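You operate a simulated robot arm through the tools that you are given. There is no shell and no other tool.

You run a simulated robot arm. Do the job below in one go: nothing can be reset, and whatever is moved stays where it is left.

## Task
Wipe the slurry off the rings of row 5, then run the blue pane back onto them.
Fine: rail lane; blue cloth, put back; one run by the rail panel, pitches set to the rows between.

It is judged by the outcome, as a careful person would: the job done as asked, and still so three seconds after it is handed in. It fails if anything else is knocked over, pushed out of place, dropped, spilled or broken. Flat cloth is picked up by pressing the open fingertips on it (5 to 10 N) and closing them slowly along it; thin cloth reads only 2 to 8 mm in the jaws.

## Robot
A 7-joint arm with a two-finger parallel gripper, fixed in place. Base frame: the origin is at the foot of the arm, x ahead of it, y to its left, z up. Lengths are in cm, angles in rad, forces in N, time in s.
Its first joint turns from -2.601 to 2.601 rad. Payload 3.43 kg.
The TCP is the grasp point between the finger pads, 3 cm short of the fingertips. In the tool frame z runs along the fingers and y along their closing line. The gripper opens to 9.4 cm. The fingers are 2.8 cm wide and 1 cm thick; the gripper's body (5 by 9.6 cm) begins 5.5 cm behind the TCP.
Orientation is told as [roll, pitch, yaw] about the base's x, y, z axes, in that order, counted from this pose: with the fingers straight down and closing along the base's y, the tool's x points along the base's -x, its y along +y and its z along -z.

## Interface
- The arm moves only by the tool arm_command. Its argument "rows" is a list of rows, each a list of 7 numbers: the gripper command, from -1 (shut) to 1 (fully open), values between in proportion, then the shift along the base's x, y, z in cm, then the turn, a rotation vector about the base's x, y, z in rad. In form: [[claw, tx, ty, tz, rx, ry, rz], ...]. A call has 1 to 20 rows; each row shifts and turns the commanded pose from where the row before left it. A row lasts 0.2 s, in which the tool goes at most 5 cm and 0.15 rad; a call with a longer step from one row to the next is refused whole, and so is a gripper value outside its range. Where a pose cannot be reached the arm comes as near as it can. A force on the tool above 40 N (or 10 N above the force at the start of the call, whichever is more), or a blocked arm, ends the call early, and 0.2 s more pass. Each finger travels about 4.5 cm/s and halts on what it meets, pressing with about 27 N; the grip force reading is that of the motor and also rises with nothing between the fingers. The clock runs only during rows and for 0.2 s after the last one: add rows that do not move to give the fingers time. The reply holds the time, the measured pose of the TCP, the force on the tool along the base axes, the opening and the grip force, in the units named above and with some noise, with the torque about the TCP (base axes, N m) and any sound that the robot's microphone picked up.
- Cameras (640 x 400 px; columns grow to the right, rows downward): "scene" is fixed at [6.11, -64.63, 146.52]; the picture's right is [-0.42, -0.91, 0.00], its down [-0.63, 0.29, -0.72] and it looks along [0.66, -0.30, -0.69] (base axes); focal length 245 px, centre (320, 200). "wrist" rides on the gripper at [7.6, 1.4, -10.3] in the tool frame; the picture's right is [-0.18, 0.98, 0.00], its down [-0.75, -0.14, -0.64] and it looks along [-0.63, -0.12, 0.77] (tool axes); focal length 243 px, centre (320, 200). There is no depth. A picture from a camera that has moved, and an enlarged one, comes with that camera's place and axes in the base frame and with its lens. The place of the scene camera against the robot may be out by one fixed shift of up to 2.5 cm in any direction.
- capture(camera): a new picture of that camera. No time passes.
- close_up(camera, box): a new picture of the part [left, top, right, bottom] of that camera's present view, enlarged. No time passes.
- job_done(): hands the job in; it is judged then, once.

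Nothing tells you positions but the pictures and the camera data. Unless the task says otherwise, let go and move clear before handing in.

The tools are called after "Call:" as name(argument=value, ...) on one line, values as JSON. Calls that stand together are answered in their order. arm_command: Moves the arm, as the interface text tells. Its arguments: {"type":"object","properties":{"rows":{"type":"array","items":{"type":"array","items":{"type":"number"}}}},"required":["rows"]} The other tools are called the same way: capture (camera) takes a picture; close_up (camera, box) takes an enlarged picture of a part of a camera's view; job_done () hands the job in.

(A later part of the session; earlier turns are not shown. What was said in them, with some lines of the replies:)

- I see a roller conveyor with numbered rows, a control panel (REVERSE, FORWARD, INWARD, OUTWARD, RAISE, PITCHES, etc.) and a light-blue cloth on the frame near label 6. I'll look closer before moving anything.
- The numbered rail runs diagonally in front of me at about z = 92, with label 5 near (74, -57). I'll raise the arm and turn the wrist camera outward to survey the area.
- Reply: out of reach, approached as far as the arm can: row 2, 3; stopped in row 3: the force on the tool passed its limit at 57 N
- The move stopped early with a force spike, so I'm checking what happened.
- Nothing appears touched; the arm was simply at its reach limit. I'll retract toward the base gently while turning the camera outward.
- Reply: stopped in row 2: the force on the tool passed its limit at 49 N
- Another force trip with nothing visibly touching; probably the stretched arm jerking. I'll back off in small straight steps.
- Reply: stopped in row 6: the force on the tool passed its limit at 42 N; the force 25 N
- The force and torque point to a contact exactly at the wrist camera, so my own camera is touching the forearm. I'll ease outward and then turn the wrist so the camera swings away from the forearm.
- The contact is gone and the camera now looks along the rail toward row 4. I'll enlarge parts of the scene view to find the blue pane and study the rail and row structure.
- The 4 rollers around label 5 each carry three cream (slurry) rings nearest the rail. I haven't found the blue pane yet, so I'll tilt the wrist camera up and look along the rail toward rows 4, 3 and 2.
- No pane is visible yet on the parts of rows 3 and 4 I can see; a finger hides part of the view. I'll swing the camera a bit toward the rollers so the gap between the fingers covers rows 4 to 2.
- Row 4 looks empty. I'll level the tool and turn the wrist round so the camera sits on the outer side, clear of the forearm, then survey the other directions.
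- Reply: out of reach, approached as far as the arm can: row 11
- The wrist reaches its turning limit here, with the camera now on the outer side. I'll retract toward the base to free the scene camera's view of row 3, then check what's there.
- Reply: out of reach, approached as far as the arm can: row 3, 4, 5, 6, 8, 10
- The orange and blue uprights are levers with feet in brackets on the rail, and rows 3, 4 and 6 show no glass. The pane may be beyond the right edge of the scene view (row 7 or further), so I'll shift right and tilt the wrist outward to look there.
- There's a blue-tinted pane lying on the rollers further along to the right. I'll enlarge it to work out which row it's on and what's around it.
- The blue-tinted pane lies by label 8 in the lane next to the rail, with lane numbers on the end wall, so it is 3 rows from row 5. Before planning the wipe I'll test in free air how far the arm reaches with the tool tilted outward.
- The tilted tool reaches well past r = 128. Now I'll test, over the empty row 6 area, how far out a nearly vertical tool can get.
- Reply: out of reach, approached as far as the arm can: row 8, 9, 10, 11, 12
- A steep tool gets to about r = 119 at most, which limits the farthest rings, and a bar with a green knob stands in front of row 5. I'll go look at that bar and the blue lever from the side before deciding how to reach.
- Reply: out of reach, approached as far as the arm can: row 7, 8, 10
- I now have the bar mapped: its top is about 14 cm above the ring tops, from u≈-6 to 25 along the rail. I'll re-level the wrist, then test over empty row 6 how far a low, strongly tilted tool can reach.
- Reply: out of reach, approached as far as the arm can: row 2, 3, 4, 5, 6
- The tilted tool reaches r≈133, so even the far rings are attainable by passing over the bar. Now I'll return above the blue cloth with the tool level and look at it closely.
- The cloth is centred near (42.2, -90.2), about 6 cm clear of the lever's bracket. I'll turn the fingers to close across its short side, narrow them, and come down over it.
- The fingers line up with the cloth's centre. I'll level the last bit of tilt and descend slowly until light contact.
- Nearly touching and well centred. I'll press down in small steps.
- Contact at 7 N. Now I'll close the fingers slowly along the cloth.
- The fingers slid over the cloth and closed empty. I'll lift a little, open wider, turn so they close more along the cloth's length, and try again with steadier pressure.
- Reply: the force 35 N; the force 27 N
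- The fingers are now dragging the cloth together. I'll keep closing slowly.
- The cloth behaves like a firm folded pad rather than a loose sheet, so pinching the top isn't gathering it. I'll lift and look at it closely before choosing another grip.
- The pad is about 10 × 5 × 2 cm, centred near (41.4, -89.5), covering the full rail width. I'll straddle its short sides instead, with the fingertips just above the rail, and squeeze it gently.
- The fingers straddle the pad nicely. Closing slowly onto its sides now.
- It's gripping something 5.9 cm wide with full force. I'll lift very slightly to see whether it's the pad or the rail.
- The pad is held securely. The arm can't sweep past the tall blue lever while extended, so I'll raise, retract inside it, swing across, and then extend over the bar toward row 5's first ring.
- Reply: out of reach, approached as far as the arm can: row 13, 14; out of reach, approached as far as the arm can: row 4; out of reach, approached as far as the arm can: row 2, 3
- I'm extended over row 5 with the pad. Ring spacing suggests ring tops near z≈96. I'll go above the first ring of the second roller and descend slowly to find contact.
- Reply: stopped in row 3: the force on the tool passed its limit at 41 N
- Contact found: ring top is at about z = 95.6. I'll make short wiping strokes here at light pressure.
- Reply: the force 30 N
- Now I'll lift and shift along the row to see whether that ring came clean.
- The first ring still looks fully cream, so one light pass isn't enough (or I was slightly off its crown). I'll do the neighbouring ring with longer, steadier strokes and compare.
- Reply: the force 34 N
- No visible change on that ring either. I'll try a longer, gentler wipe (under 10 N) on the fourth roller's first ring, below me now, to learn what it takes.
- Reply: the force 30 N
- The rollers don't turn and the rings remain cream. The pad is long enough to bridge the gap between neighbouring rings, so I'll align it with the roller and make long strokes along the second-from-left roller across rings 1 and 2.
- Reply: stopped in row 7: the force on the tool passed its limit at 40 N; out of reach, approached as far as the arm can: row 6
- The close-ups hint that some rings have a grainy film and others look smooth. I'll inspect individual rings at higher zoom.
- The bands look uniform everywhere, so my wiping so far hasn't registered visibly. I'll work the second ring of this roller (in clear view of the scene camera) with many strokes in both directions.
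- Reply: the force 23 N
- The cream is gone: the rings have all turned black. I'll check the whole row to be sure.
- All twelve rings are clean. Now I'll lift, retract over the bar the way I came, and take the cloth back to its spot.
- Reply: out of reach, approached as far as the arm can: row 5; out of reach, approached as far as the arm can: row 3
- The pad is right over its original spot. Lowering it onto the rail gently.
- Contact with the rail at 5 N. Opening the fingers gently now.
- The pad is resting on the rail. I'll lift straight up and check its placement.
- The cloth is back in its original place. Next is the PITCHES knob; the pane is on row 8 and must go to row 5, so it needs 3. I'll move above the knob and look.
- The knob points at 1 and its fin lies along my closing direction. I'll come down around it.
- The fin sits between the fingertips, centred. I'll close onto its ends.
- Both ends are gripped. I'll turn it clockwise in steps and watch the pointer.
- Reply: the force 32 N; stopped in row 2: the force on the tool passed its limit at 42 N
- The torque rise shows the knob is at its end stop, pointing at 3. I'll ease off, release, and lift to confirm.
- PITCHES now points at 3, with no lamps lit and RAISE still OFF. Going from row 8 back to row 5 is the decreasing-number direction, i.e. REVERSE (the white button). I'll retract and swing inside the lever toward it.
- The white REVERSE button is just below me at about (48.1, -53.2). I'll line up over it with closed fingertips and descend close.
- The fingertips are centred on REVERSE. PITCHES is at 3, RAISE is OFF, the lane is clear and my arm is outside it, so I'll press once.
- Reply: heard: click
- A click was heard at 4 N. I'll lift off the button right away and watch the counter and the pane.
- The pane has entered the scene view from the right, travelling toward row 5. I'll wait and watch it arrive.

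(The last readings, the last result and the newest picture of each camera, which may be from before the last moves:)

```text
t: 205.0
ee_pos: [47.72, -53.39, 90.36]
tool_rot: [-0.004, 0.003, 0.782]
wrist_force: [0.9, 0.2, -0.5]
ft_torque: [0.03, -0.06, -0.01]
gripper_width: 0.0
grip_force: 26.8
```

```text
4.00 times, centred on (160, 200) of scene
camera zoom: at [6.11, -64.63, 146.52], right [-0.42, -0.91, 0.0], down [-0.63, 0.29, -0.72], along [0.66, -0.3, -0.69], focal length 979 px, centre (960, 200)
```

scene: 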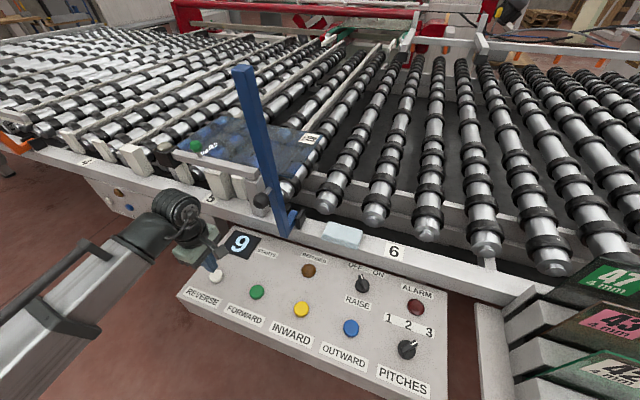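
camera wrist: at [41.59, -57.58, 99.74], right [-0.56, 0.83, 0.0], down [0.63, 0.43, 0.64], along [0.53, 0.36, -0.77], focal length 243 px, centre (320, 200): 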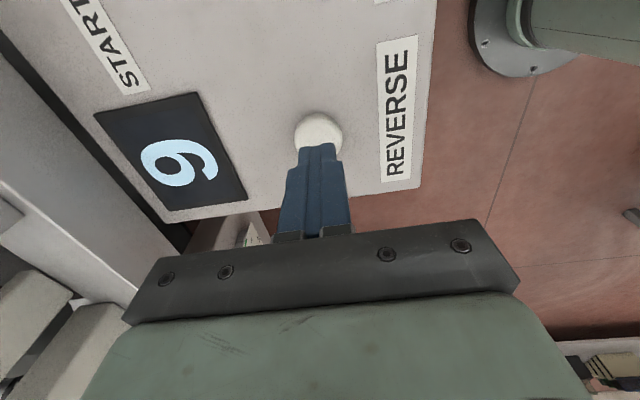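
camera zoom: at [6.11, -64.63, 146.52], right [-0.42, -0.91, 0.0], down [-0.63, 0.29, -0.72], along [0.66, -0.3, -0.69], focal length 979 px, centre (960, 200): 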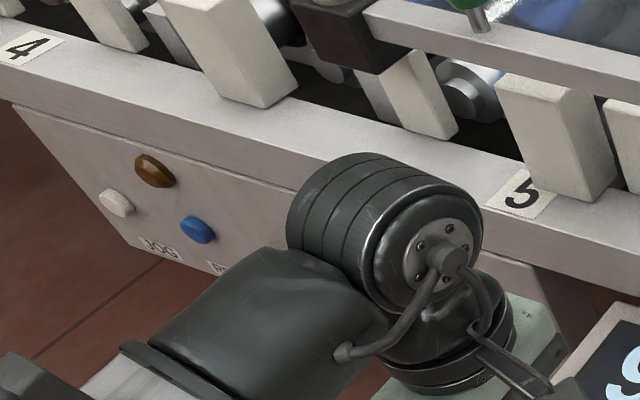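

Call:
close_up(camera="scene", box=[190, 130, 240, 165])

Call:
close_up(camera="scene", box=[250, 100, 350, 190])

```text
11.43 times, centred on (215, 148) of scene
camera zoom: at [6.11, -64.63, 146.52], right [-0.42, -0.91, 0.0], down [-0.63, 0.29, -0.72], along [0.66, -0.3, -0.69], focal length 2798 px, centre (1520, 800)
```

zoom: 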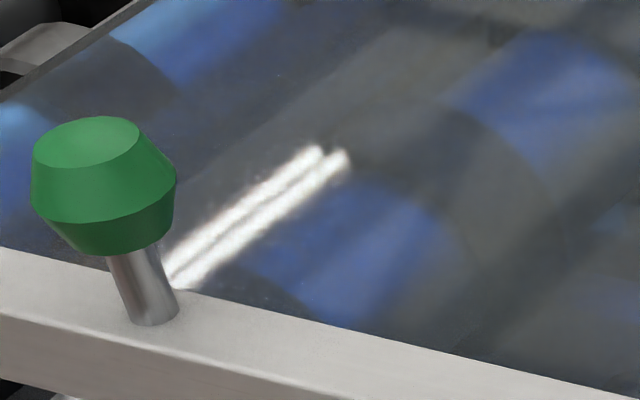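

```text
4.44 times, centred on (300, 145) of scene
camera zoom: at [6.11, -64.63, 146.52], right [-0.42, -0.91, 0.0], down [-0.63, 0.29, -0.72], along [0.66, -0.3, -0.69], focal length 1088 px, centre (409, 444)
```

zoom: 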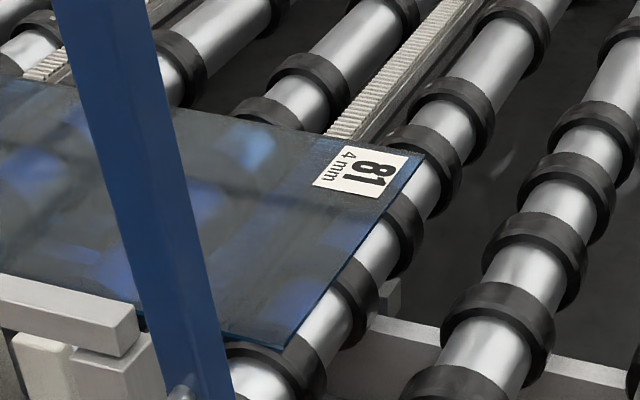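

The pane has stopped squarely on row 5 (the white streak is only reflected tube lights), no lamps are lit, and the cloth is in place. I'll move the arm up and clear before handing in.

Call:
arm_command(rows=[[-1, 0, 0, 2, 0, 0, 0], [-1, 0, 0, 4, 0, 0, 0], [-1, 0, 0, 4, 0, 0, 0], [-1, -1, 1, 3, 0, 0, 0], [-1, -1.5, 1.5, 1, 0, 0, 0], [-0.5, -1, 1, 0, 0, 0, 0], [0, 0, 0, 0, 0, 0, 0], [0, 0, 0, 0, 0, 0, 0]])

Call:
capture(camera="scene")

Call:
close_up(camera="scene", box=[160, 90, 460, 300])

```text
t: 206.8
ee_pos: [44.44, -49.99, 104.48]
tool_rot: [-0.003, 0.003, 0.782]
wrist_force: [-0.1, 0.1, 0.7]
ft_torque: [0.0, -0.02, 0.0]
gripper_width: 4.7
grip_force: 0.0
```

```text
taken
```

scene: 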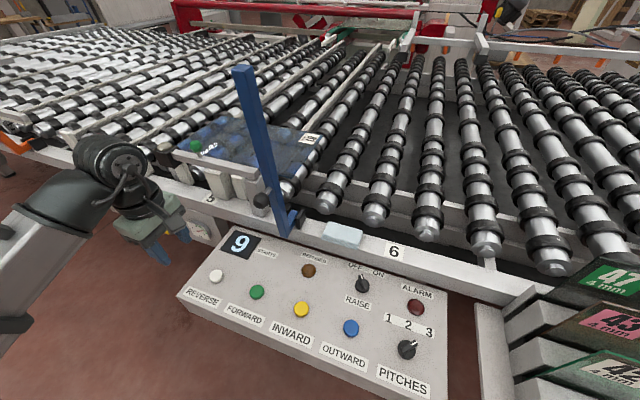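

```text
1.90 times, centred on (310, 195) of scene
camera zoom: at [6.11, -64.63, 146.52], right [-0.42, -0.91, 0.0], down [-0.63, 0.29, -0.72], along [0.66, -0.3, -0.69], focal length 466 px, centre (339, 210)
```

zoom: 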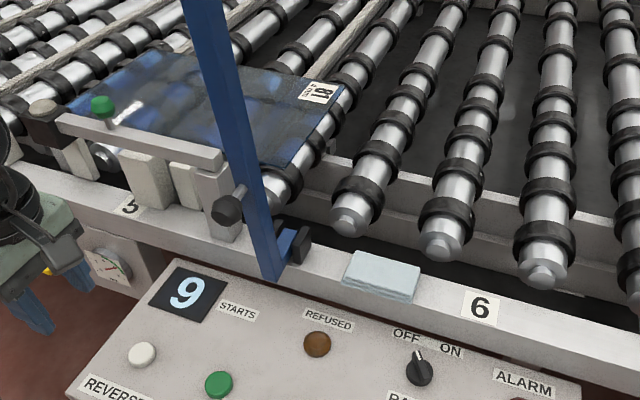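

The rings of row 5 are clean, the blue pane rests on row 5 in the rail lane after one REVERSE run of 3 pitches, and the cloth is back in its place. The bar and lever are untouched and the arm is clear, so I'm handing the job in.

Call:
job_done()

```text
The job is handed in.
```

I wiped the slurry off row 5's rings, put the blue cloth back, and ran the blue pane from row 8 onto row 5 in the rail lane. The job is handed in.

- **Wiping:** I used the blue cloth on the rings nearest the rail. They stayed cream through most of the strokes, then all the visible cream-coated rings turned black together. I did not stroke every ring individually.
- **Cloth:** It is back on the rail, lined up with its original position in the scene pictures to within about a millimetre or two.
- **Run:** I set PITCHES from 1 to 3 and pressed REVERSE once, with RAISE left OFF. The pane moved three rows, stopped centred on label 5, and had not moved when I checked again about two seconds later.
- **Panel:** Neither the REFUSED nor the ALARM lamp lit. The STARTS display read 9 both before and after the run. I don't know why it didn't change.
- **Left as set:** PITCHES is still at 3. The bar with the green knob, the blue lever and the other panel all look unchanged.

Early in the job the wrist camera pressed against my own forearm and tripped the force limit several times. I saw no contact with anything else and nothing out of place.
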